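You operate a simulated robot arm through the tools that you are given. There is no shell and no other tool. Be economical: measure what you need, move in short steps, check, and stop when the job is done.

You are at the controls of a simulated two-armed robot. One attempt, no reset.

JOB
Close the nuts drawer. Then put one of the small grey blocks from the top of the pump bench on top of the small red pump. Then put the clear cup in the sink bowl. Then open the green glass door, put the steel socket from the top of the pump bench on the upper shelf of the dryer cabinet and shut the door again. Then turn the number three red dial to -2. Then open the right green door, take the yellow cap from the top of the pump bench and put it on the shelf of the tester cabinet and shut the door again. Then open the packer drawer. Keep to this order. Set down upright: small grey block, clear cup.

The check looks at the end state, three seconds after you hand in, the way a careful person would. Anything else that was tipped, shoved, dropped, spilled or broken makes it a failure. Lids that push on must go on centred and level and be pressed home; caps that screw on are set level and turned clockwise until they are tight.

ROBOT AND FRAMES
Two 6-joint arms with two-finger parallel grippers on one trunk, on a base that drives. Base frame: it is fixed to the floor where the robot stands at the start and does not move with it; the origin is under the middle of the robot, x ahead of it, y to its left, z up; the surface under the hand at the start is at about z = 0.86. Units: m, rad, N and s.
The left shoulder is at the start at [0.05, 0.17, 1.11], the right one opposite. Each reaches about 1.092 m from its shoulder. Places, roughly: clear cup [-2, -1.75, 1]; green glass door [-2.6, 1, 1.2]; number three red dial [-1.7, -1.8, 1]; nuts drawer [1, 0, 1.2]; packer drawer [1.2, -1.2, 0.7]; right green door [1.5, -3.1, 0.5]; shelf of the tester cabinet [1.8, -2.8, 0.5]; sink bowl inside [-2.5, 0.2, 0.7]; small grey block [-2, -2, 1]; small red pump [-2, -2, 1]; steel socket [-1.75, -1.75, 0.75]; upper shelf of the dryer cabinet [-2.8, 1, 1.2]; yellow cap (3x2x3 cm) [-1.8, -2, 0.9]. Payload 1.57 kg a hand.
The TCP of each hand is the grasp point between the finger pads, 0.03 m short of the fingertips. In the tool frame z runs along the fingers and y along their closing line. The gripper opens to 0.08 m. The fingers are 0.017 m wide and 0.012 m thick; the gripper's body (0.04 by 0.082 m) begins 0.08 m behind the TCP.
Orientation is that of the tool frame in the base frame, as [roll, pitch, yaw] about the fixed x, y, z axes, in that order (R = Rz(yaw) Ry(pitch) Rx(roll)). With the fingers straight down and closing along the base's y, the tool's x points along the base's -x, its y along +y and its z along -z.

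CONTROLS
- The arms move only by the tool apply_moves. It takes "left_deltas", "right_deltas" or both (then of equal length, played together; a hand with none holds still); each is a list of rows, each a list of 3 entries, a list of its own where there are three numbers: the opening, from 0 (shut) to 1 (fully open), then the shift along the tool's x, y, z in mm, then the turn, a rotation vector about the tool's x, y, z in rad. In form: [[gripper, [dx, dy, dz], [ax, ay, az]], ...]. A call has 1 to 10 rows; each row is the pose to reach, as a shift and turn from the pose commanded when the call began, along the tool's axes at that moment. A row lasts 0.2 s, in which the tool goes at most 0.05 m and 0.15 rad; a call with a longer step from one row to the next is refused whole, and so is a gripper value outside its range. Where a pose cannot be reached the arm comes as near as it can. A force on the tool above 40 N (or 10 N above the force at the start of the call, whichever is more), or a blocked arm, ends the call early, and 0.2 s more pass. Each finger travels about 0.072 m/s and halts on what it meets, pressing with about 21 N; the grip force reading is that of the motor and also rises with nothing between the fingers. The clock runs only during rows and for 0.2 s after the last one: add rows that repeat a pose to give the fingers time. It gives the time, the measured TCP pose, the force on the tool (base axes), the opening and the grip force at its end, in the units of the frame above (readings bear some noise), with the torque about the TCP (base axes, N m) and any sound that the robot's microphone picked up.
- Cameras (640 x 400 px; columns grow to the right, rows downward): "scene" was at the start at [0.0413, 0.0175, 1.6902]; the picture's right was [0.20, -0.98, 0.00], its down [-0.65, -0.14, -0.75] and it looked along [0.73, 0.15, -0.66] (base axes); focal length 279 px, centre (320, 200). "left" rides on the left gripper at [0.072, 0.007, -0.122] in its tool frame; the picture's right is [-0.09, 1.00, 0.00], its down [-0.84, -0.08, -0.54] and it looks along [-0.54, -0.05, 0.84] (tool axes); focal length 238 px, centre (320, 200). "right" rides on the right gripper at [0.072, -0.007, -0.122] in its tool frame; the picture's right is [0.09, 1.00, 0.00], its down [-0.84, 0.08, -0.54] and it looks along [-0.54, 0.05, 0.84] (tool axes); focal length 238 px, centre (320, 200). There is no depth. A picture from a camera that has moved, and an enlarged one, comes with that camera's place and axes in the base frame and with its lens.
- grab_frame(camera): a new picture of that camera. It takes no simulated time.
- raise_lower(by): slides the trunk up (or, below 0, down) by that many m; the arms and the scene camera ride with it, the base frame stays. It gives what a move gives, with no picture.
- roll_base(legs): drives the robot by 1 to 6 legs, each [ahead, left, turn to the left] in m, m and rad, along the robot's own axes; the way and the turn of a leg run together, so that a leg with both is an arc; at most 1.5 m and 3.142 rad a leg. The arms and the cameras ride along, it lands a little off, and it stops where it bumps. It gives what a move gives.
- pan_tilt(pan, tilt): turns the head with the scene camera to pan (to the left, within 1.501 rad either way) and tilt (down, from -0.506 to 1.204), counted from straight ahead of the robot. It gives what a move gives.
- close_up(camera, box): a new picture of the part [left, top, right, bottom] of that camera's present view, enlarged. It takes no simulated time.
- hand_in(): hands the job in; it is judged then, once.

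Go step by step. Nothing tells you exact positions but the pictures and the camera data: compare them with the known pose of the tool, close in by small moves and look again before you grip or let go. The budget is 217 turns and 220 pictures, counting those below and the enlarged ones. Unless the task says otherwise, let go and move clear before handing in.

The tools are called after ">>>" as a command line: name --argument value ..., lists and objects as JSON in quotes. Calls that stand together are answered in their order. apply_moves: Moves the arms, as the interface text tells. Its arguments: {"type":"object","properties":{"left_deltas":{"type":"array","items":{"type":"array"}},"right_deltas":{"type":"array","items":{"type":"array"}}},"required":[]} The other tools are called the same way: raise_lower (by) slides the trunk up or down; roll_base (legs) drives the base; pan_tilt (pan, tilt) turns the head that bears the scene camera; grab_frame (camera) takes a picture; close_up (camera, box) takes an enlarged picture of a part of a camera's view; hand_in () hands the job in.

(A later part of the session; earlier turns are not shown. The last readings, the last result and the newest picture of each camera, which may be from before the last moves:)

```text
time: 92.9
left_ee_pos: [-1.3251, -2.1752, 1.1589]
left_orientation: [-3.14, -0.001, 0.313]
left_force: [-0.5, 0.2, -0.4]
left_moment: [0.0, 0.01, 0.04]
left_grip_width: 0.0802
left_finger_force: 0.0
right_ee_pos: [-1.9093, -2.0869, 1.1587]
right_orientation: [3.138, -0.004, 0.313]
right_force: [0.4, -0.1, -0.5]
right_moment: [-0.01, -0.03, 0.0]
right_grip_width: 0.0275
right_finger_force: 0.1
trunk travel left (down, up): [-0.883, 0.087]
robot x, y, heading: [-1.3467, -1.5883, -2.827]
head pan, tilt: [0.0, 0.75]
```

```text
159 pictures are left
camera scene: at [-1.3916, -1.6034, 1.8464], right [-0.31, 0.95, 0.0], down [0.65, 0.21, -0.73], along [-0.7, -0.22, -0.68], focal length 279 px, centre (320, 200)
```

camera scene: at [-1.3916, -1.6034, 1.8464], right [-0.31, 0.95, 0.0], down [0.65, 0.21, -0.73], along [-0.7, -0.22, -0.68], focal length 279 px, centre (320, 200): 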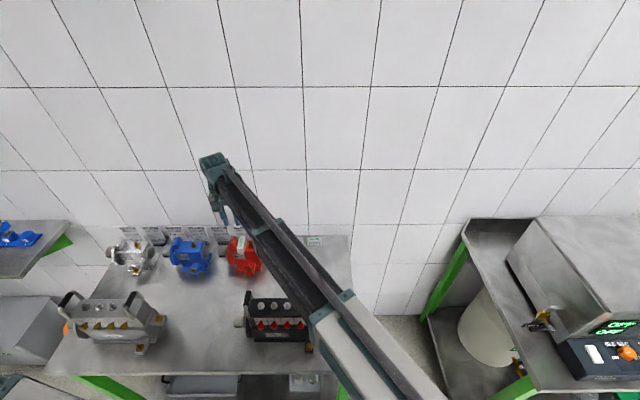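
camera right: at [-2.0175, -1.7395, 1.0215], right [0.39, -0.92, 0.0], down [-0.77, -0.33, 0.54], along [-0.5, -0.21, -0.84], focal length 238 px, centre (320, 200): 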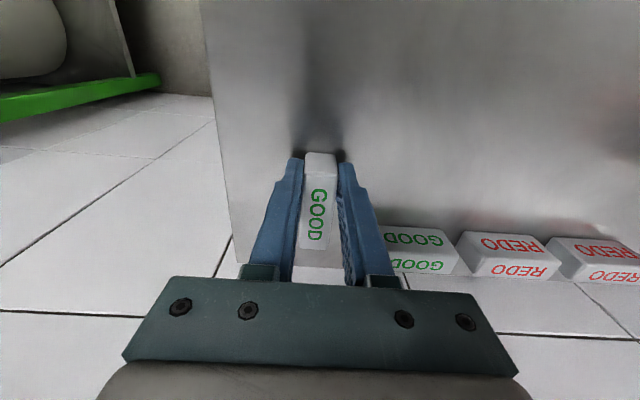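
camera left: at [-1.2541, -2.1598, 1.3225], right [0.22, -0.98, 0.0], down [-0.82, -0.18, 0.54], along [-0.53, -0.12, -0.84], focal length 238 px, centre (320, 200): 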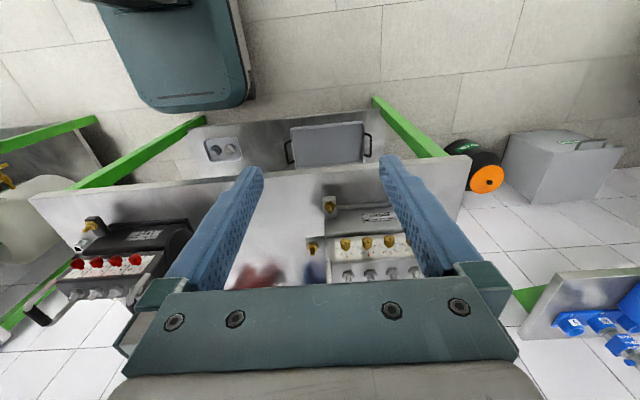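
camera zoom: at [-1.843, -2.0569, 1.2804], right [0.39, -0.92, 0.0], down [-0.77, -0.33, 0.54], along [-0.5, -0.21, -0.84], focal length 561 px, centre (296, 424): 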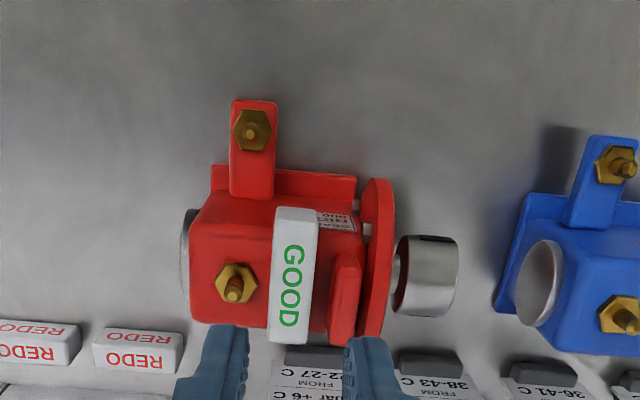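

Block is well seated between nut and boss. Next the cup: raise a little, move above it (≈(-1.93,-1.74)) with the hand turned so the camera is away from the pump handle.

>>> raise_lower --by 0.06

>>> apply_moves --right_deltas '[[0.4, [9, -30, 0], [0, 0, 0.15]], [0.6, [18, -65, 0], [0, 0, 0.3]], [0.8, [27, -100, 0], [0, 0, 0.45]], [1, [36, -135, 0], [0, 0, 0.6]], [1, [45, -170, 0], [0, 0, 0.75]], [1, [54, -205, 0], [0, 0, 0.9]], [1, [63, -240, 0], [0, 0, 1.05]], [1, [72, -275, 0], [0, 0, 1.2]], [1, [81, -308, 0], [0, 0, 1.35]], [1, [90, -338, 0], [0, 0, 1.5]]]'

>>> roll_base --legs '[[0, -0.1, 0]]'

>>> grab_frame --camera "right"

>>> grab_frame --camera "scene"

```text
time: 93.9
left_ee_pos: [-1.3242, -2.1744, 1.2184]
left_orientation: [-3.14, -0.003, 0.31]
left_force: [-0.3, -0.7, 0.1]
left_moment: [-0.03, 0.03, 0.01]
left_grip_width: 0.08
left_finger_force: 0.0
right_ee_pos: [-1.9105, -2.0865, 1.2182]
right_orientation: [3.141, -0.004, 0.313]
right_force: [0.4, -0.1, 0.1]
right_moment: [0.03, 0.0, 0.0]
right_grip_width: 0.0272
right_finger_force: 0.0
trunk travel left (down, up): [-0.943, 0.027]
robot x, y, heading: [-1.3508, -1.5904, -2.828]
head pan, tilt: [0.0, 0.75]
```

```text
time: 96.1
left_ee_pos: [-1.3244, -2.1743, 1.2181]
left_orientation: [-3.14, -0.001, 0.312]
left_force: [0.3, 0.1, 0.6]
left_moment: [-0.02, 0.0, 0.0]
left_grip_width: 0.0803
left_finger_force: 0.1
right_ee_pos: [-1.9274, -1.737, 1.2175]
right_orientation: [-3.137, -0.004, -1.188]
right_force: [-0.1, 0.7, -0.3]
right_moment: [-0.01, -0.05, -0.01]
right_grip_width: 0.0799
right_finger_force: 0.1
trunk travel left (down, up): [-0.943, 0.027]
robot x, y, heading: [-1.3496, -1.5869, -2.832]
head pan, tilt: [0.0, 0.75]
```

```text
time: 97.2
left_ee_pos: [-1.3551, -2.0792, 1.2192]
left_orientation: [-3.141, 0.0, 0.315]
left_force: [0.4, 0.0, 0.6]
left_moment: [-0.02, 0.0, 0.01]
left_grip_width: 0.0803
left_finger_force: 0.1
right_ee_pos: [-1.9578, -1.6414, 1.2186]
right_orientation: [-3.139, -0.005, -1.185]
right_force: [0.9, 1.2, -0.6]
right_moment: [-0.02, 0.01, 0.02]
right_grip_width: 0.0799
right_finger_force: 0.1
trunk travel left (down, up): [-0.943, 0.027]
robot x, y, heading: [-1.3785, -1.495, -2.829]
head pan, tilt: [0.0, 0.75]
```

```text
158 pictures are left
camera right: at [-1.9246, -1.7054, 1.3405], right [-0.89, -0.46, 0.0], down [-0.39, 0.75, 0.54], along [-0.25, 0.48, -0.84], focal length 238 px, centre (320, 200)
```

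right: 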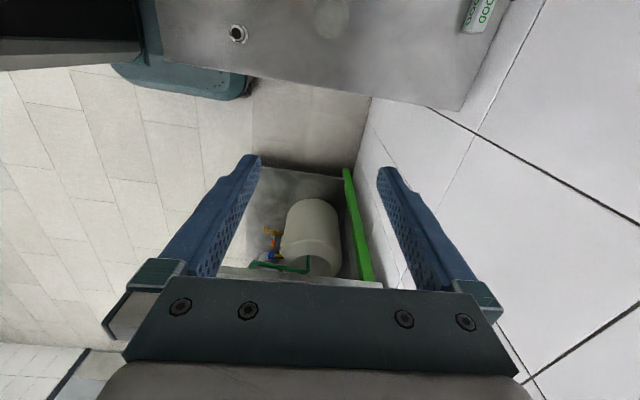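

```text
157 pictures are left
camera scene: at [-1.4227, -1.5071, 1.9064], right [-0.31, 0.95, 0.0], down [0.65, 0.21, -0.73], along [-0.7, -0.23, -0.68], focal length 279 px, centre (320, 200)
```

scene: 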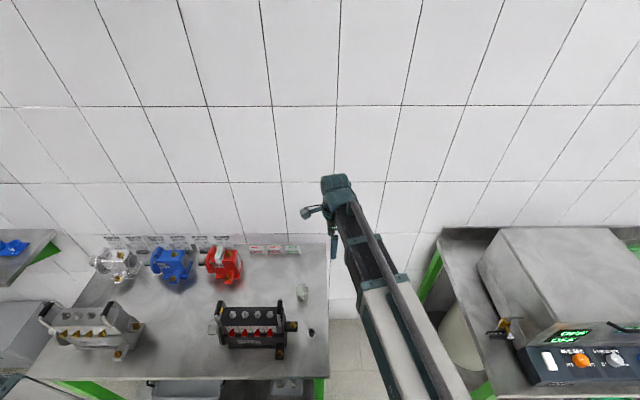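

Moving back over the cup (≈(-1.93,-1.748)) and lowering for a closer look.

>>> apply_moves --right_deltas '[[1, [40, 5, 0], [0, 0, 0.07]], [1, [80, 10, 0], [0, 0, 0.07]], [1, [110, 14, 0], [0, 0, 0.07]]]'

>>> raise_lower --by -0.19

>>> grab_frame --camera "right"

>>> close_up --camera "scene" --box '[230, 150, 380, 290]'

```text
time: 98.0
left_ee_pos: [-1.3541, -2.0816, 1.2183]
left_orientation: [-3.14, 0.0, 0.316]
left_force: [0.0, 0.4, 0.0]
left_moment: [-0.01, 0.01, -0.01]
left_grip_width: 0.08
left_finger_force: 0.1
right_ee_pos: [-1.9291, -1.7515, 1.217]
right_orientation: [-3.137, -0.002, -1.255]
right_force: [0.4, -0.1, -0.3]
right_moment: [0.0, 0.01, 0.0]
right_grip_width: 0.0798
right_finger_force: 0.0
trunk travel left (down, up): [-0.943, 0.027]
robot x, y, heading: [-1.3806, -1.4937, -2.826]
head pan, tilt: [0.0, 0.75]
```

```text
time: 100.1
left_ee_pos: [-1.3539, -2.0802, 1.028]
left_orientation: [-3.14, 0.0, 0.314]
left_force: [0.1, -0.3, 0.4]
left_moment: [-0.02, -0.01, 0.02]
left_grip_width: 0.0801
left_finger_force: 0.2
right_ee_pos: [-1.9283, -1.7501, 1.0283]
right_orientation: [-3.138, -0.003, -1.254]
right_force: [0.0, -0.1, 0.5]
right_moment: [0.01, 0.0, 0.0]
right_grip_width: 0.0801
right_finger_force: 0.1
trunk travel left (down, up): [-0.753, 0.217]
robot x, y, heading: [-1.3816, -1.4968, -2.832]
head pan, tilt: [0.0, 0.75]
```

```text
156 pictures are left
camera right: at [-1.9002, -1.8157, 1.1506], right [-0.92, -0.4, 0.0], down [-0.33, 0.77, 0.54], along [-0.21, 0.5, -0.84], focal length 238 px, centre (320, 200)
```

right: 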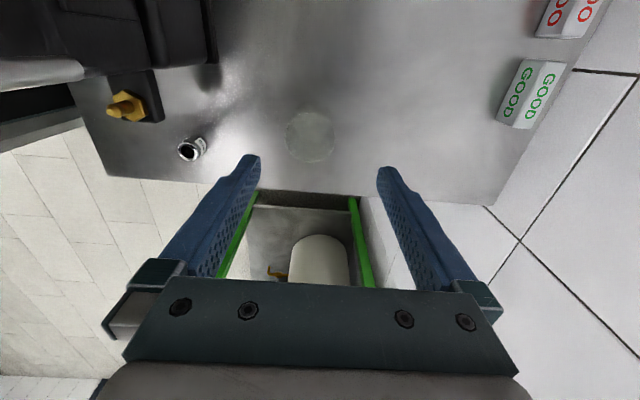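

```text
2.86 times, centred on (305, 220) of scene
camera zoom: at [-1.4219, -1.5091, 1.7165], right [-0.31, 0.95, 0.0], down [0.65, 0.21, -0.73], along [-0.7, -0.23, -0.68], focal length 797 px, centre (363, 143)
```

zoom: 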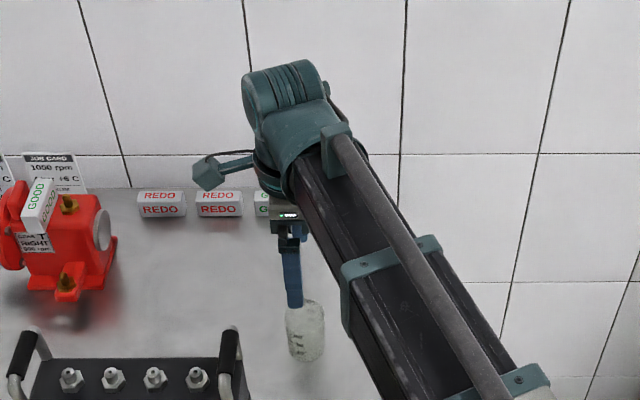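

Cup rim centre at about (-1.92,-1.743), rim z≈0.93, ~5 cm wide. Centering and lowering around it.

>>> apply_moves --right_deltas '[[1, [-4, -10, 0], [0, 0, 0]], [1, [-4, -10, 0], [0, 0, 0]]]'

>>> raise_lower --by -0.06

>>> grab_frame --camera "right"

>>> close_up --camera "scene" --box '[230, 150, 380, 290]'

```text
time: 100.7
left_ee_pos: [-1.354, -2.0802, 1.0281]
left_orientation: [-3.14, 0.0, 0.316]
left_force: [-1.1, -0.5, -0.2]
left_moment: [0.01, -0.02, 0.02]
left_grip_width: 0.0799
left_finger_force: 0.0
right_ee_pos: [-1.9186, -1.7433, 1.0282]
right_orientation: [-3.139, -0.002, -1.253]
right_force: [0.4, 0.9, -0.3]
right_moment: [0.03, -0.02, 0.02]
right_grip_width: 0.0803
right_finger_force: 0.1
trunk travel left (down, up): [-0.753, 0.217]
robot x, y, heading: [-1.3803, -1.4996, -2.826]
head pan, tilt: [0.0, 0.75]
```

```text
time: 101.7
left_ee_pos: [-1.3544, -2.0795, 0.9674]
left_orientation: [-3.141, 0.0, 0.314]
left_force: [-0.1, 0.0, -0.3]
left_moment: [0.03, 0.01, 0.01]
left_grip_width: 0.0801
left_finger_force: 0.1
right_ee_pos: [-1.9193, -1.7426, 0.9684]
right_orientation: [-3.14, -0.003, -1.256]
right_force: [0.7, -0.5, -0.5]
right_moment: [0.03, 0.01, -0.02]
right_grip_width: 0.0798
right_finger_force: 0.0
trunk travel left (down, up): [-0.693, 0.277]
robot x, y, heading: [-1.3811, -1.4943, -2.831]
head pan, tilt: [0.0, 0.75]
```

```text
154 pictures are left
camera right: at [-1.891, -1.8089, 1.0905], right [-0.92, -0.4, 0.0], down [-0.33, 0.77, 0.54], along [-0.21, 0.5, -0.84], focal length 238 px, centre (320, 200)
```

right: 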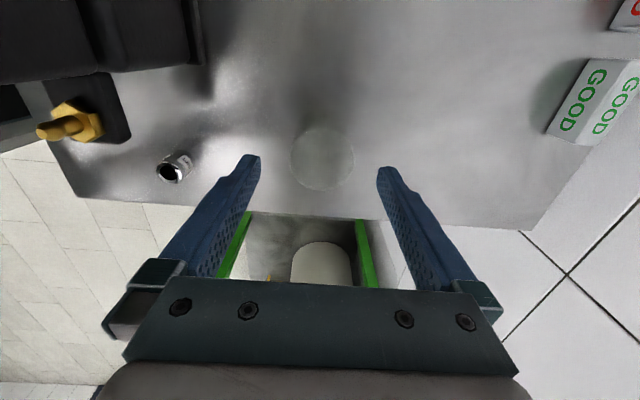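

```text
2.86 times, centred on (305, 220) of scene
camera zoom: at [-1.4219, -1.509, 1.6564], right [-0.31, 0.95, 0.0], down [0.65, 0.21, -0.73], along [-0.7, -0.23, -0.68], focal length 797 px, centre (363, 143)
```

zoom: 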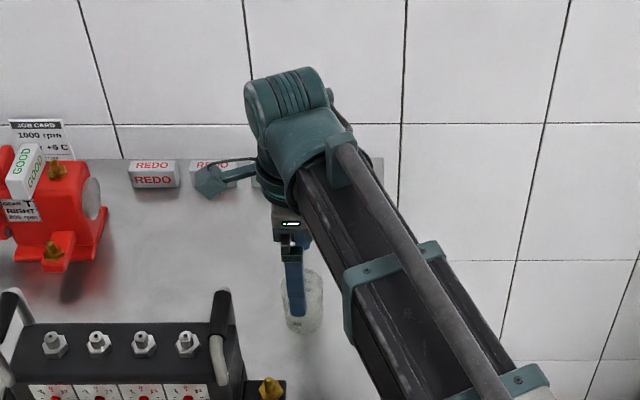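

Centered well. Lowering to z≈0.915 and gripping.

>>> apply_moves --right_deltas '[[1, [3, 0, 0], [0, 0, 0]]]'

>>> raise_lower --by -0.054

>>> apply_moves --right_deltas '[[0.8, [0, 0, 0], [0, 0, 0]], [0.6, [0, 0, 0], [0, 0, 0]], [0.4, [0, 0, 0], [0, 0, 0]], [0.4, [0, 0, 0], [0, 0, 0]]]'

>>> grab_frame --camera "right"

```text
time: 102.1
left_ee_pos: [-1.3537, -2.0811, 0.9677]
left_orientation: [-3.141, -0.001, 0.313]
left_force: [0.5, -0.5, -0.6]
left_moment: [0.01, 0.02, 0.01]
left_grip_width: 0.0801
left_finger_force: 0.0
right_ee_pos: [-1.9177, -1.746, 0.969]
right_orientation: [-3.137, -0.001, -1.255]
right_force: [0.6, -0.1, 0.0]
right_moment: [0.0, 0.04, 0.0]
right_grip_width: 0.0798
right_finger_force: 0.0
trunk travel left (down, up): [-0.693, 0.277]
robot x, y, heading: [-1.38, -1.4967, -2.828]
head pan, tilt: [0.0, 0.75]
```

```text
time: 103.0
left_ee_pos: [-1.354, -2.0803, 0.9144]
left_orientation: [-3.14, 0.002, 0.314]
left_force: [0.6, 0.6, -0.5]
left_moment: [-0.02, 0.02, -0.02]
left_grip_width: 0.0799
left_finger_force: 0.1
right_ee_pos: [-1.9191, -1.7466, 0.9139]
right_orientation: [-3.139, -0.001, -1.256]
right_force: [-0.9, -0.2, -1.2]
right_moment: [0.04, 0.01, 0.01]
right_grip_width: 0.0801
right_finger_force: 0.2
trunk travel left (down, up): [-0.639, 0.331]
robot x, y, heading: [-1.3774, -1.4978, -2.826]
head pan, tilt: [0.0, 0.75]
```

```text
time: 104.0
left_ee_pos: [-1.3541, -2.0804, 0.9152]
left_orientation: [-3.14, -0.001, 0.315]
left_force: [1.4, -0.4, 0.3]
left_moment: [0.01, 0.02, 0.03]
left_grip_width: 0.08
left_finger_force: 0.1
right_ee_pos: [-1.9172, -1.747, 0.915]
right_orientation: [-3.138, -0.002, -1.256]
right_force: [-0.1, 0.6, 1.2]
right_moment: [0.01, -0.02, -0.01]
right_grip_width: 0.0481
right_finger_force: 20.9
trunk travel left (down, up): [-0.639, 0.331]
robot x, y, heading: [-1.3818, -1.4938, -2.829]
head pan, tilt: [0.0, 0.75]
```

```text
152 pictures are left
camera right: at [-1.89, -1.812, 1.0365], right [-0.92, -0.4, 0.0], down [-0.33, 0.77, 0.54], along [-0.21, 0.5, -0.84], focal length 238 px, centre (320, 200)
```

right: 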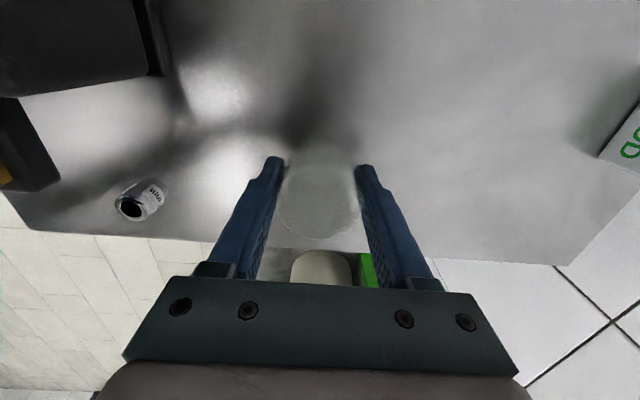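

Cup held (4.8 cm). Lifting, drawing the hand back, and backing away from the bench.

>>> raise_lower --by 0.3

>>> roll_base --legs '[[-0.7, 0, 0], [0, 0, -1.0]]'

>>> pan_tilt --pan 0.0 --tilt 0.5

>>> grab_frame --camera "scene"

>>> grab_frame --camera "right"

```text
time: 107.0
left_ee_pos: [-1.3551, -2.0804, 1.2144]
left_orientation: [-3.14, 0.0, 0.315]
left_force: [0.0, 0.2, 0.4]
left_moment: [0.0, -0.02, -0.01]
left_grip_width: 0.08
left_finger_force: 0.2
right_ee_pos: [-1.9179, -1.7464, 1.2134]
right_orientation: [-3.138, -0.002, -1.254]
right_force: [-0.5, -1.3, -0.4]
right_moment: [-0.05, 0.02, 0.03]
right_grip_width: 0.0483
right_finger_force: 21.0
trunk travel left (down, up): [-0.939, 0.031]
robot x, y, heading: [-1.3779, -1.4937, -2.832]
head pan, tilt: [0.0, 0.75]
```

```text
time: 113.5
left_ee_pos: [-1.1977, -1.6085, 1.215]
left_orientation: [-3.139, -0.001, -0.721]
left_force: [-0.2, 0.4, 0.8]
left_moment: [0.03, 0.02, -0.01]
left_grip_width: 0.0799
left_finger_force: 0.1
right_ee_pos: [-1.1999, -0.9533, 1.2138]
right_orientation: [-3.138, -0.003, -2.289]
right_force: [-0.4, -0.9, 0.1]
right_moment: [0.01, -0.02, 0.03]
right_grip_width: 0.0476
right_finger_force: 20.8
trunk travel left (down, up): [-0.939, 0.031]
robot x, y, heading: [-0.7064, -1.2871, 2.425]
head pan, tilt: [0.0, 0.75]
```

```text
time: 114.2
left_ee_pos: [-1.1973, -1.6098, 1.214]
left_orientation: [-3.141, -0.002, -0.723]
left_force: [0.2, 0.4, 0.4]
left_moment: [-0.02, -0.03, 0.03]
left_grip_width: 0.0801
left_finger_force: 0.0
right_ee_pos: [-1.1982, -0.9544, 1.2151]
right_orientation: [-3.138, -0.002, -2.29]
right_force: [0.4, -0.7, 0.0]
right_moment: [-0.02, -0.01, -0.02]
right_grip_width: 0.0474
right_finger_force: 21.0
trunk travel left (down, up): [-0.939, 0.031]
robot x, y, heading: [-0.707, -1.2875, 2.418]
head pan, tilt: [0.0, 0.499]
```

```text
151 pictures are left
camera scene: at [-0.7481, -1.2544, 1.9243], right [0.66, 0.75, 0.0], down [0.36, -0.32, -0.88], along [-0.66, 0.58, -0.48], focal length 279 px, centre (320, 200)
```

scene: 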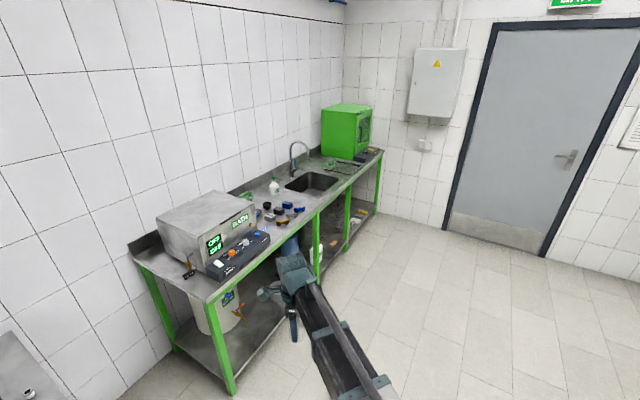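

```text
150 pictures are left
camera right: at [-1.2414, -1.0113, 1.3364], right [-0.81, 0.59, 0.0], down [0.49, 0.68, 0.54], along [0.32, 0.44, -0.84], focal length 238 px, centre (320, 200)
```

right: 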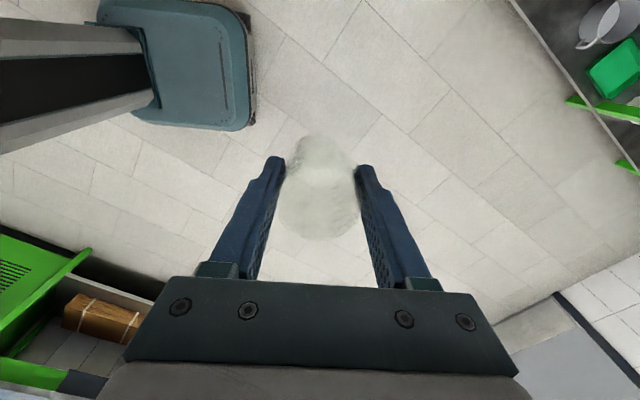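

The sink bench front runs parallel to the wall; the bowl centre is about (-2.48, 0.175). I'll turn back to face the wall, slide right in front of the sink, and look.

>>> roll_base --legs '[[0, 0, 1.035], [0, -0.9, 0], [0, -0.87, 0], [0.25, 0, 0]]'

>>> pan_tilt --pan 0.0 --tilt 0.75

>>> grab_frame --camera "scene"

>>> grab_frame --camera "right"

```text
time: 127.2
left_ee_pos: [-1.4757, -0.2907, 1.2135]
left_orientation: [-3.141, -0.003, 0.331]
left_force: [-0.9, 0.0, 0.1]
left_moment: [-0.01, -0.03, -0.01]
left_grip_width: 0.08
left_finger_force: 0.0
right_ee_pos: [-2.0468, 0.0326, 1.2132]
right_orientation: [-3.137, 0.0, -1.237]
right_force: [0.4, -0.1, -0.9]
right_moment: [0.01, -0.04, 0.0]
right_grip_width: 0.0468
right_finger_force: 21.5
trunk travel left (down, up): [-0.939, 0.031]
robot x, y, heading: [-1.5129, 0.2956, -2.806]
head pan, tilt: [0.0, 0.499]
```

```text
time: 128.0
left_ee_pos: [-1.4735, -0.2898, 1.2146]
left_orientation: [-3.14, -0.001, 0.331]
left_force: [0.1, 0.7, 0.3]
left_moment: [0.01, 0.0, 0.01]
left_grip_width: 0.0801
left_finger_force: 0.2
right_ee_pos: [-2.0458, 0.0337, 1.2143]
right_orientation: [-3.139, -0.002, -1.237]
right_force: [0.2, -0.1, -0.9]
right_moment: [-0.01, -0.02, 0.03]
right_grip_width: 0.0467
right_finger_force: 20.8
trunk travel left (down, up): [-0.939, 0.031]
robot x, y, heading: [-1.5159, 0.2902, -2.813]
head pan, tilt: [0.0, 0.75]
```

```text
149 pictures are left
camera scene: at [-1.553, 0.2794, 1.9025], right [-0.33, 0.95, 0.0], down [0.64, 0.22, -0.73], along [-0.69, -0.24, -0.68], focal length 279 px, centre (320, 200)
```

scene: 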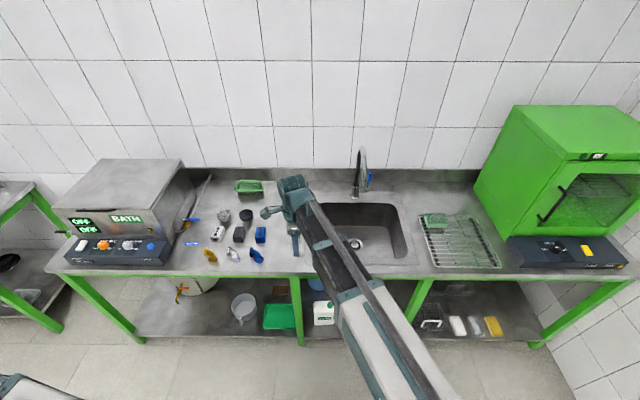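

```text
148 pictures are left
camera right: at [-2.0154, -0.0319, 1.3365], right [-0.91, -0.41, 0.0], down [-0.35, 0.77, 0.54], along [-0.22, 0.49, -0.84], focal length 238 px, centre (320, 200)
```

right: 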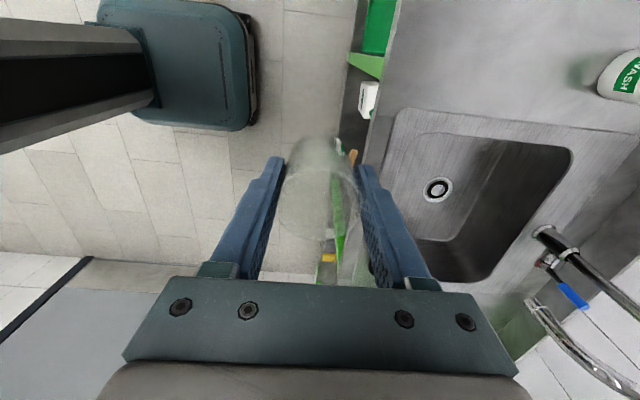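

Bowl spans about 45×35 cm around (-2.47,0.17), with the drain in the middle and a faucet behind. I need to know where the spout hangs before going in.

>>> close_up --camera "scene" --box '[290, 130, 430, 280]'

>>> close_up --camera "right" --box '[380, 100, 640, 400]'

```text
2.67 times, centred on (360, 205) of scene
camera zoom: at [-1.553, 0.2794, 1.9025], right [-0.33, 0.95, 0.0], down [0.64, 0.22, -0.73], along [-0.69, -0.24, -0.68], focal length 744 px, centre (213, 187)
```

zoom: 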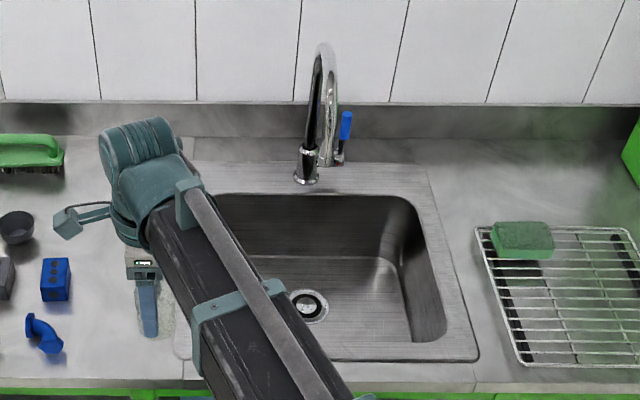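

```text
1.33 times, centred on (510, 250) of right
camera zoom: at [-2.0154, -0.0319, 1.3365], right [-0.91, -0.41, 0.0], down [-0.35, 0.77, 0.54], along [-0.22, 0.49, -0.84], focal length 318 px, centre (67, 133)
```

zoom: 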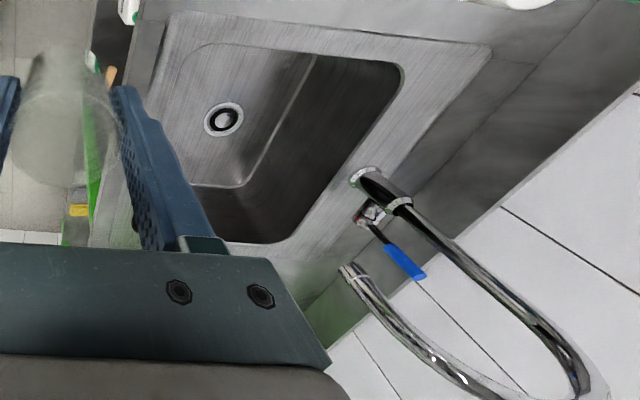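

The spout end hangs over the drain at about (-2.49,0.15,1.09). I'll put the cup to the front-right in the bowl, about (-2.46,0.27). Driving 0.2 m closer and moving there.

>>> roll_base --legs '[[0.2, 0, 0]]'

>>> apply_moves --right_deltas '[[0.3, [-40, 0, 0], [0, 0, 0]], [0.3, [-85, 0, 0], [0, 0, 0]], [0.3, [-130, 0, 0], [0, 0, 0]], [0.3, [-175, 0, 0], [0, 0, 0]], [0.3, [-220, 10, 0], [0, 0, 0]], [0.3, [-265, 25, 0], [0, 0, 0]], [0.3, [-305, 45, 0], [0, 0, 0]], [0.3, [-335, 75, 0], [0, 0, 0]], [0.3, [-355, 100, 0], [0, 0, 0]], [0.3, [-359, 112, 0], [0, 0, 0]]]'

>>> grab_frame --camera "right"

>>> grab_frame --camera "scene"

```text
time: 129.6
left_ee_pos: [-1.6687, -0.3573, 1.2131]
left_orientation: [-3.139, -0.002, 0.332]
left_force: [0.2, -0.1, -0.6]
left_moment: [0.01, -0.02, -0.01]
left_grip_width: 0.0802
left_finger_force: 0.1
right_ee_pos: [-2.2375, -0.0329, 1.2138]
right_orientation: [-3.137, -0.001, -1.238]
right_force: [-0.5, 0.1, -1.4]
right_moment: [0.02, -0.06, -0.02]
right_grip_width: 0.0462
right_finger_force: 21.4
trunk travel left (down, up): [-0.939, 0.031]
robot x, y, heading: [-1.7029, 0.2275, -2.812]
head pan, tilt: [0.0, 0.75]
```

```text
time: 131.8
left_ee_pos: [-1.6667, -0.3569, 1.2135]
left_orientation: [-3.14, -0.002, 0.331]
left_force: [0.1, 0.7, 0.6]
left_moment: [0.0, 0.02, 0.02]
left_grip_width: 0.0799
left_finger_force: 0.0
right_ee_pos: [-2.4611, 0.2711, 1.2144]
right_orientation: [-3.139, -0.003, -1.237]
right_force: [0.2, 0.2, -0.5]
right_moment: [0.02, 0.02, -0.03]
right_grip_width: 0.0466
right_finger_force: 20.6
trunk travel left (down, up): [-0.939, 0.031]
robot x, y, heading: [-1.704, 0.2284, -2.815]
head pan, tilt: [0.0, 0.75]
```

```text
145 pictures are left
camera right: at [-2.4315, 0.2058, 1.3364], right [-0.91, -0.41, 0.0], down [-0.35, 0.77, 0.54], along [-0.22, 0.49, -0.84], focal length 238 px, centre (320, 200)
```

right: 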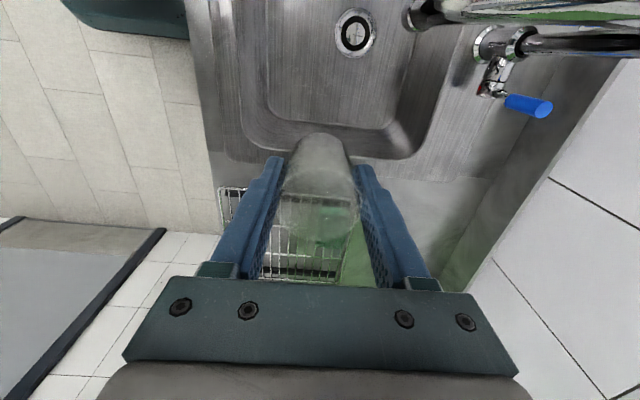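

```text
144 pictures are left
camera scene: at [-1.7455, 0.2131, 1.9024], right [-0.33, 0.95, 0.0], down [0.65, 0.22, -0.73], along [-0.69, -0.24, -0.68], focal length 279 px, centre (320, 200)
```

scene: 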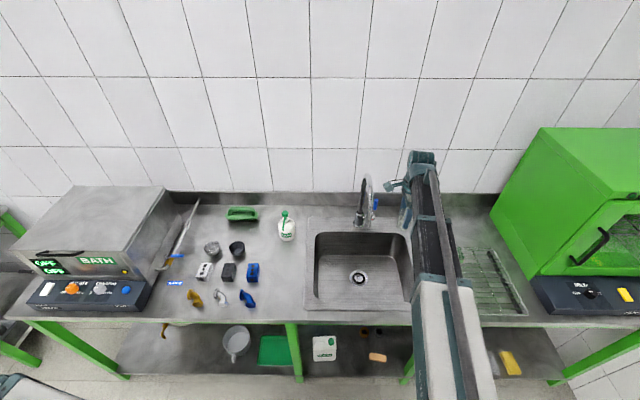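

The landing point is on the flat bowl floor, but the boom would pass low over the drying rack. I'll shift the robot left 15 cm and compensate with the hand.

>>> roll_base --legs '[[0, 0.15, 0]]'

>>> apply_moves --right_deltas '[[0.3, [-40, 0, 0], [0, 0, 0]], [0.3, [-80, 0, 0], [0, 0, 0]], [0.3, [-120, 0, 0], [0, 0, 0]], [0.3, [-145, 0, 0], [0, 0, 0]]]'

>>> raise_lower --by -0.28

>>> grab_frame --camera "right"

>>> grab_frame --camera "scene"

```text
time: 133.1
left_ee_pos: [-1.6159, -0.4995, 1.2129]
left_orientation: [-3.139, 0.0, 0.333]
left_force: [0.4, 0.1, -0.3]
left_moment: [0.03, 0.01, 0.03]
left_grip_width: 0.08
left_finger_force: 0.0
right_ee_pos: [-2.4117, 0.1259, 1.2144]
right_orientation: [-3.137, 0.001, -1.236]
right_force: [0.1, -1.2, -0.5]
right_moment: [0.02, 0.03, -0.02]
right_grip_width: 0.0466
right_finger_force: 21.1
trunk travel left (down, up): [-0.939, 0.031]
robot x, y, heading: [-1.6548, 0.0857, -2.811]
head pan, tilt: [0.0, 0.75]
```

```text
time: 134.1
left_ee_pos: [-1.6163, -0.4989, 1.2146]
left_orientation: [-3.14, -0.003, 0.332]
left_force: [-0.6, 0.0, -0.5]
left_moment: [0.02, 0.02, -0.01]
left_grip_width: 0.0801
left_finger_force: 0.1
right_ee_pos: [-2.459, 0.2653, 1.2142]
right_orientation: [-3.138, -0.002, -1.236]
right_force: [0.4, 0.6, -0.2]
right_moment: [-0.01, 0.0, 0.03]
right_grip_width: 0.0466
right_finger_force: 20.7
trunk travel left (down, up): [-0.939, 0.031]
robot x, y, heading: [-1.6595, 0.0818, -2.809]
head pan, tilt: [0.0, 0.75]
```

```text
time: 137.0
left_ee_pos: [-1.6168, -0.4999, 0.9343]
left_orientation: [-3.139, -0.001, 0.334]
left_force: [-0.6, 0.5, -0.4]
left_moment: [-0.04, 0.01, -0.02]
left_grip_width: 0.0799
left_finger_force: 0.1
right_ee_pos: [-2.4587, 0.2627, 0.9343]
right_orientation: [-3.139, -0.001, -1.235]
right_force: [0.0, -0.1, 0.4]
right_moment: [-0.04, 0.0, -0.01]
right_grip_width: 0.046
right_finger_force: 21.2
trunk travel left (down, up): [-0.659, 0.311]
robot x, y, heading: [-1.6526, 0.0883, -2.812]
head pan, tilt: [0.0, 0.75]
```

```text
143 pictures are left
camera right: at [-2.4284, 0.1986, 1.0565], right [-0.91, -0.41, 0.0], down [-0.35, 0.77, 0.54], along [-0.22, 0.49, -0.84], focal length 238 px, centre (320, 200)
```

right: 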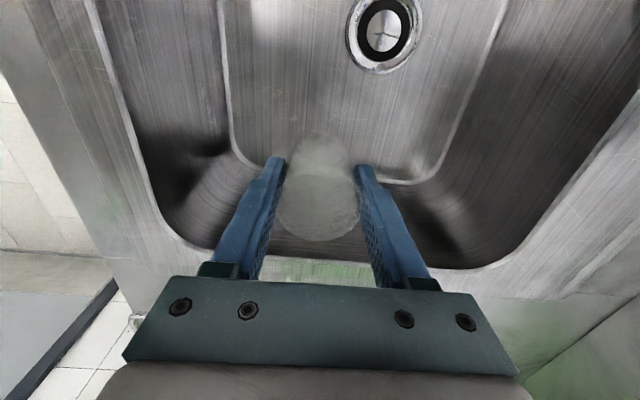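

```text
142 pictures are left
camera scene: at [-1.6963, 0.0714, 1.6224], right [-0.33, 0.94, 0.0], down [0.64, 0.22, -0.73], along [-0.69, -0.24, -0.68], focal length 279 px, centre (320, 200)
```

scene: 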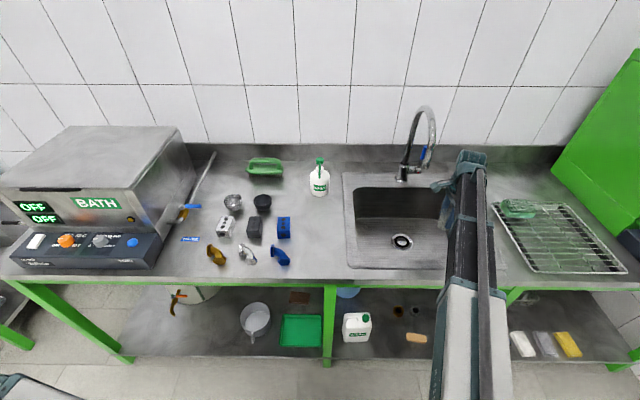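

Landing spot is on flat floor, clear of walls. Lowering further.

>>> raise_lower --by -0.12

>>> grab_frame --camera "right"

>>> close_up --camera "scene" --box '[360, 100, 540, 260]'

```text
time: 138.5
left_ee_pos: [-1.6169, -0.4982, 0.816]
left_orientation: [-3.141, -0.001, 0.333]
left_force: [-0.3, -0.1, -0.3]
left_moment: [0.01, 0.01, -0.01]
left_grip_width: 0.0801
left_finger_force: 0.1
right_ee_pos: [-2.4583, 0.2634, 0.8142]
right_orientation: [-3.138, -0.003, -1.235]
right_force: [-0.1, -0.2, -0.4]
right_moment: [0.02, 0.03, -0.01]
right_grip_width: 0.0461
right_finger_force: 21.0
trunk travel left (down, up): [-0.539, 0.431]
robot x, y, heading: [-1.6559, 0.086, -2.813]
head pan, tilt: [0.0, 0.75]
```

```text
141 pictures are left
camera right: at [-2.4284, 0.1986, 0.9365], right [-0.91, -0.41, 0.0], down [-0.35, 0.77, 0.54], along [-0.22, 0.49, -0.84], focal length 238 px, centre (320, 200)
```

right: 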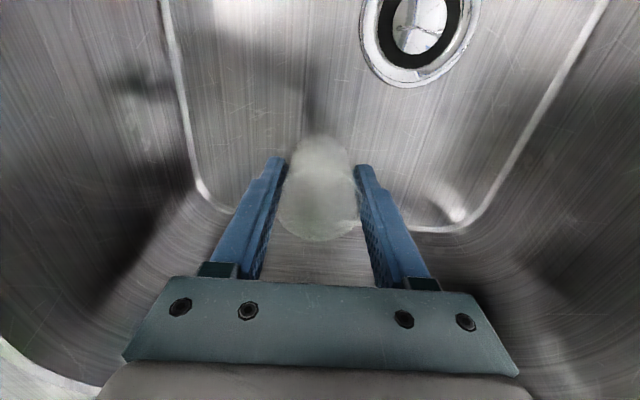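

```text
2.50 times, centred on (450, 180) of scene
camera zoom: at [-1.6963, 0.0714, 1.5025], right [-0.33, 0.94, 0.0], down [0.64, 0.22, -0.73], along [-0.69, -0.24, -0.68], focal length 697 px, centre (-5, 250)
```

zoom: 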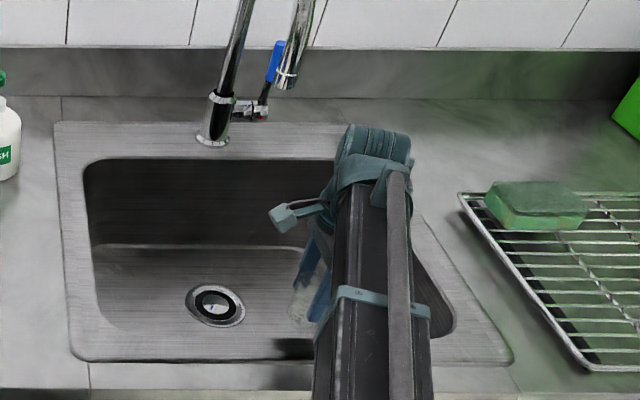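

Going down in small steps until contact.

>>> raise_lower --by -0.025

>>> raise_lower --by -0.008

>>> grab_frame --camera "right"

```text
time: 139.2
left_ee_pos: [-1.6174, -0.4982, 0.7892]
left_orientation: [-3.14, 0.0, 0.334]
left_force: [0.7, 0.6, 0.2]
left_moment: [0.02, 0.01, -0.02]
left_grip_width: 0.08
left_finger_force: 0.2
right_ee_pos: [-2.458, 0.2632, 0.79]
right_orientation: [-3.141, -0.001, -1.235]
right_force: [-0.5, -0.6, 0.2]
right_moment: [0.01, -0.01, 0.01]
right_grip_width: 0.0462
right_finger_force: 20.9
trunk travel left (down, up): [-0.514, 0.456]
robot x, y, heading: [-1.654, 0.0867, -2.806]
head pan, tilt: [0.0, 0.75]
```

```text
time: 139.7
left_ee_pos: [-1.6166, -0.4981, 0.7815]
left_orientation: [-3.14, 0.001, 0.334]
left_force: [-0.4, 0.0, 0.3]
left_moment: [-0.05, -0.02, 0.02]
left_grip_width: 0.08
left_finger_force: 0.0
right_ee_pos: [-2.4581, 0.263, 0.7814]
right_orientation: [-3.138, -0.002, -1.236]
right_force: [0.3, -0.3, -1.1]
right_moment: [0.01, 0.02, 0.01]
right_grip_width: 0.0461
right_finger_force: 21.0
trunk travel left (down, up): [-0.506, 0.464]
robot x, y, heading: [-1.6568, 0.0861, -2.809]
head pan, tilt: [0.0, 0.75]
```

```text
139 pictures are left
camera right: at [-2.4284, 0.1986, 0.9035], right [-0.91, -0.41, 0.0], down [-0.35, 0.77, 0.54], along [-0.22, 0.49, -0.84], focal length 238 px, centre (320, 200)
```

right: 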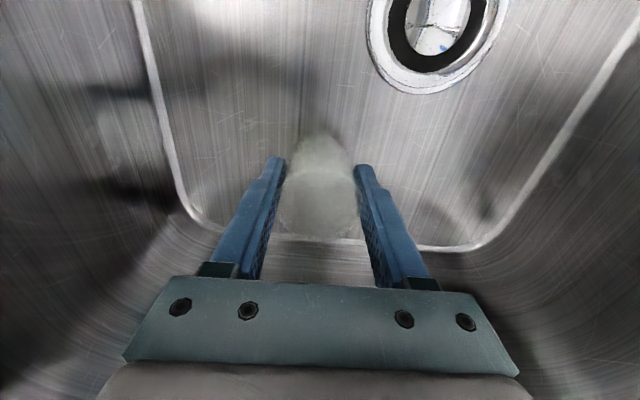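

No contact yet; two more small steps.

>>> raise_lower --by -0.01

>>> raise_lower --by -0.008

>>> raise_lower --by -0.005

```text
time: 140.3
left_ee_pos: [-1.6171, -0.4989, 0.7708]
left_orientation: [-3.14, 0.0, 0.333]
left_force: [0.5, 0.3, 0.6]
left_moment: [-0.03, -0.01, -0.02]
left_grip_width: 0.0799
left_finger_force: 0.0
right_ee_pos: [-2.458, 0.2645, 0.772]
right_orientation: [-3.138, -0.001, -1.236]
right_force: [0.8, 0.7, 0.3]
right_moment: [0.03, 0.03, -0.02]
right_grip_width: 0.0463
right_finger_force: 21.3
trunk travel left (down, up): [-0.496, 0.474]
robot x, y, heading: [-1.6545, 0.0874, -2.81]
head pan, tilt: [0.0, 0.75]
```

```text
time: 140.9
left_ee_pos: [-1.6172, -0.4976, 0.7637]
left_orientation: [-3.14, 0.001, 0.332]
left_force: [0.6, 0.0, 0.0]
left_moment: [0.0, 0.02, -0.01]
left_grip_width: 0.08
left_finger_force: 0.1
right_ee_pos: [-2.4575, 0.2645, 0.7621]
right_orientation: [-3.136, -0.002, -1.236]
right_force: [-1.1, -0.1, 6.0]
right_moment: [0.04, 0.04, -0.02]
right_grip_width: 0.046
right_finger_force: 20.8
trunk travel left (down, up): [-0.488, 0.482]
robot x, y, heading: [-1.6573, 0.0866, -2.814]
head pan, tilt: [0.0, 0.75]
```

```text
time: 141.4
left_ee_pos: [-1.6158, -0.4986, 0.7581]
left_orientation: [-3.139, 0.001, 0.333]
left_force: [-0.5, -0.9, -0.2]
left_moment: [-0.01, -0.02, 0.04]
left_grip_width: 0.08
left_finger_force: 0.1
right_ee_pos: [-2.4583, 0.2628, 0.7589]
right_orientation: [-3.137, -0.002, -1.235]
right_force: [0.5, -0.7, 11.3]
right_moment: [-0.02, -0.03, 0.01]
right_grip_width: 0.0455
right_finger_force: 21.3
trunk travel left (down, up): [-0.483, 0.487]
robot x, y, heading: [-1.6522, 0.086, -2.806]
head pan, tilt: [0.0, 0.75]
```

The cup is on the bowl floor (11 N). Releasing and raising straight up.

>>> apply_moves --right_deltas '[[0.62, [0, 0, 0], [0, 0, 0]], [0.8, [0, 0, 0], [0, 0, 0]], [0.9, [0, 0, 0], [0, 0, 0]], [0.9, [0, 0, 0], [0, 0, 0]]]'

>>> raise_lower --by 0.12

>>> grab_frame --camera "right"

```text
time: 142.4
left_ee_pos: [-1.6177, -0.4981, 0.7575]
left_orientation: [-3.14, 0.0, 0.333]
left_force: [-0.6, 0.1, -0.6]
left_moment: [0.01, 0.02, 0.02]
left_grip_width: 0.08
left_finger_force: 0.2
right_ee_pos: [-2.4595, 0.2636, 0.7578]
right_orientation: [-3.139, 0.0, -1.236]
right_force: [-0.3, 0.3, -0.1]
right_moment: [0.0, 0.0, 0.01]
right_grip_width: 0.0721
right_finger_force: 0.2
trunk travel left (down, up): [-0.483, 0.487]
robot x, y, heading: [-1.6532, 0.0865, -2.805]
head pan, tilt: [0.0, 0.75]
```

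```text
time: 143.9
left_ee_pos: [-1.6177, -0.4978, 0.878]
left_orientation: [-3.14, -0.002, 0.334]
left_force: [-0.6, -0.1, 0.7]
left_moment: [0.02, -0.03, -0.01]
left_grip_width: 0.08
left_finger_force: 0.1
right_ee_pos: [-2.4579, 0.2638, 0.8766]
right_orientation: [-3.138, -0.002, -1.236]
right_force: [0.1, 0.8, -0.7]
right_moment: [-0.03, -0.01, -0.02]
right_grip_width: 0.0721
right_finger_force: 0.0
trunk travel left (down, up): [-0.603, 0.367]
robot x, y, heading: [-1.6542, 0.0869, -2.803]
head pan, tilt: [0.0, 0.75]
```

```text
138 pictures are left
camera right: at [-2.4284, 0.1985, 1.0004], right [-0.91, -0.41, 0.0], down [-0.35, 0.77, 0.54], along [-0.22, 0.49, -0.84], focal length 238 px, centre (320, 200)
```

right: 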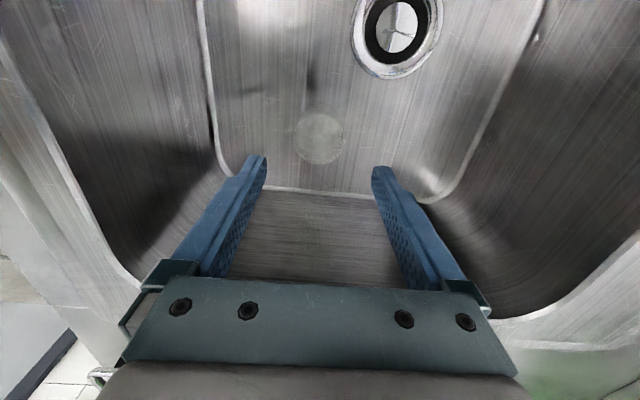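

The cup stands upright. Raising and having a look at the dryer cabinet while here.

>>> raise_lower --by 0.33

>>> roll_base --legs '[[-0.35, 0, 0]]'

>>> pan_tilt --pan -0.65 --tilt 0.45

>>> close_up --camera "scene" --box '[200, 60, 520, 260]'

```text
time: 147.2
left_ee_pos: [-1.6169, -0.4977, 1.2086]
left_orientation: [-3.14, -0.002, 0.332]
left_force: [0.4, 0.4, -0.4]
left_moment: [0.02, 0.03, 0.01]
left_grip_width: 0.08
left_finger_force: 0.0
right_ee_pos: [-2.459, 0.2631, 1.208]
right_orientation: [-3.138, -0.002, -1.236]
right_force: [0.6, 0.3, 0.1]
right_moment: [-0.01, -0.01, -0.03]
right_grip_width: 0.0721
right_finger_force: 0.0
trunk travel left (down, up): [-0.933, 0.037]
robot x, y, heading: [-1.652, 0.0859, -2.806]
head pan, tilt: [0.0, 0.75]
```

```text
time: 149.5
left_ee_pos: [-1.2758, -0.3796, 1.2077]
left_orientation: [-3.141, 0.001, 0.344]
left_force: [0.6, 0.2, 0.0]
left_moment: [-0.02, 0.0, -0.01]
left_grip_width: 0.08
left_finger_force: 0.1
right_ee_pos: [-2.1244, 0.3741, 1.21]
right_orientation: [-3.14, -0.002, -1.225]
right_force: [0.3, 0.3, 0.9]
right_moment: [0.02, -0.01, 0.01]
right_grip_width: 0.0721
right_finger_force: 0.1
trunk travel left (down, up): [-0.933, 0.037]
robot x, y, heading: [-1.3199, 0.1998, -2.799]
head pan, tilt: [0.0, 0.75]
```

```text
time: 150.5
left_ee_pos: [-1.2768, -0.38, 1.2094]
left_orientation: [-3.14, -0.003, 0.343]
left_force: [0.3, 0.3, 0.3]
left_moment: [0.02, 0.0, 0.04]
left_grip_width: 0.0803
left_finger_force: 0.0
right_ee_pos: [-2.1251, 0.3734, 1.2086]
right_orientation: [-3.138, -0.001, -1.227]
right_force: [-0.2, 0.2, -0.7]
right_moment: [0.01, -0.02, -0.02]
right_grip_width: 0.0719
right_finger_force: 0.1
trunk travel left (down, up): [-0.933, 0.037]
robot x, y, heading: [-1.32, 0.2027, -2.801]
head pan, tilt: [-0.649, 0.45]
```

```text
2.00 times, centred on (360, 160) of scene
camera zoom: at [-1.3711, 0.2441, 1.9228], right [0.3, 0.95, 0.0], down [0.42, -0.13, -0.9], along [-0.86, 0.27, -0.44], focal length 558 px, centre (240, 280)
```

zoom: 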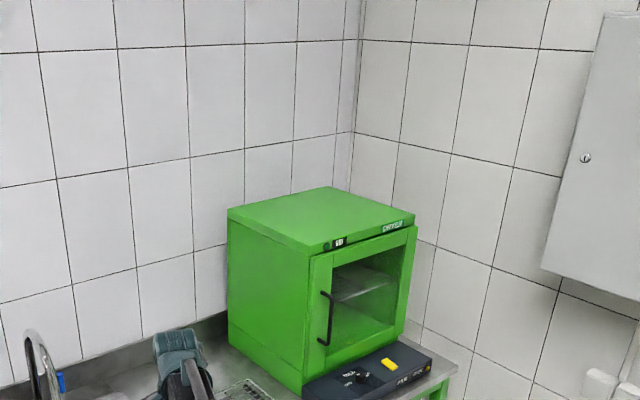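

The dryer's door has a vertical black handle at its left edge, hinge on the right. Plan: left hand fetches the socket (pitched 45°), right hand opens the door. First I'll park the right arm at the side and drive back to the pump bench.

>>> apply_moves --right_deltas '[[0.9, [-10, -48, 0], [0, 0, -0.15]], [0.9, [-20, -96, 0], [0, 0, -0.3]], [0.9, [-30, -144, 0], [0, 0, -0.45]], [0.9, [-40, -192, 0], [0, 0, -0.6]], [0.9, [-50, -240, 0], [0, 0, -0.75]], [0.9, [-65, -285, 0], [0, 0, -0.9]], [0.9, [-80, -330, 0], [0, 0, -1.05]], [0.9, [-95, -375, 0], [0, 0, -1.2]], [0.9, [-110, -420, 0], [0, 0, -1.35]], [0.9, [-125, -465, 0], [0, 0, -1.5]]]'

>>> apply_moves --right_deltas '[[0.9, [40, -5, 0], [0, 0, -0.07]], [0.9, [80, -10, 0], [0, 0, -0.07]]]'

>>> roll_base --legs '[[0, 0.75, -0.03], [0, 0.72, 0]]'

>>> pan_tilt --pan 0.0 --tilt 0.7

>>> grab_frame --camera "scene"

```text
time: 152.7
left_ee_pos: [-1.2759, -0.3805, 1.2092]
left_orientation: [3.142, -0.001, 0.344]
left_force: [-0.1, -0.4, 0.3]
left_moment: [0.01, 0.05, -0.01]
left_grip_width: 0.0799
left_finger_force: 0.0
right_ee_pos: [-1.7267, 0.6487, 1.2089]
right_orientation: [3.14, -0.004, 0.274]
right_force: [1.2, -0.2, -0.8]
right_moment: [-0.04, 0.02, -0.02]
right_grip_width: 0.072
right_finger_force: 0.1
trunk travel left (down, up): [-0.933, 0.037]
robot x, y, heading: [-1.3231, 0.2028, -2.796]
head pan, tilt: [-0.649, 0.45]
```

```text
time: 153.3
left_ee_pos: [-1.2767, -0.3804, 1.209]
left_orientation: [-3.139, -0.001, 0.343]
left_force: [0.0, -0.2, -0.7]
left_moment: [0.0, 0.03, -0.01]
left_grip_width: 0.0799
left_finger_force: 0.1
right_ee_pos: [-1.6559, 0.68, 1.2075]
right_orientation: [3.138, -0.005, 0.346]
right_force: [-0.8, -0.7, -0.2]
right_moment: [0.01, 0.01, 0.01]
right_grip_width: 0.0719
right_finger_force: 0.1
trunk travel left (down, up): [-0.933, 0.037]
robot x, y, heading: [-1.3175, 0.2031, -2.795]
head pan, tilt: [-0.649, 0.45]
```

```text
time: 160.8
left_ee_pos: [-0.8465, -1.7679, 1.2093]
left_orientation: [-3.141, -0.001, 0.307]
left_force: [0.6, -0.1, -1.4]
left_moment: [0.0, -0.03, 0.03]
left_grip_width: 0.0801
left_finger_force: 0.0
right_ee_pos: [-1.1886, -0.6937, 1.2084]
right_orientation: [3.139, -0.002, 0.307]
right_force: [0.1, -0.1, -0.6]
right_moment: [0.01, 0.01, 0.0]
right_grip_width: 0.0719
right_finger_force: 0.1
trunk travel left (down, up): [-0.933, 0.037]
robot x, y, heading: [-0.8713, -1.1856, -2.837]
head pan, tilt: [-0.649, 0.45]
```

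```text
time: 161.9
left_ee_pos: [-0.8473, -1.768, 1.2083]
left_orientation: [-3.14, 0.001, 0.308]
left_force: [0.2, 0.3, 0.7]
left_moment: [-0.01, -0.02, -0.02]
left_grip_width: 0.0799
left_finger_force: 0.0
right_ee_pos: [-1.1887, -0.6943, 1.2087]
right_orientation: [3.139, -0.003, 0.308]
right_force: [0.2, 0.3, -0.4]
right_moment: [-0.03, -0.02, 0.0]
right_grip_width: 0.0722
right_finger_force: 0.0
trunk travel left (down, up): [-0.933, 0.037]
robot x, y, heading: [-0.8705, -1.1824, -2.832]
head pan, tilt: [0.0, 0.7]
```

```text
136 pictures are left
camera scene: at [-0.9132, -1.1959, 1.9007], right [-0.3, 0.95, 0.0], down [0.61, 0.19, -0.77], along [-0.73, -0.23, -0.64], focal length 279 px, centre (320, 200)
```

scene: 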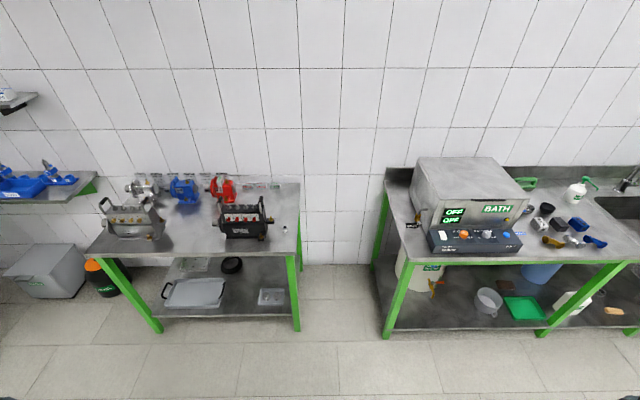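

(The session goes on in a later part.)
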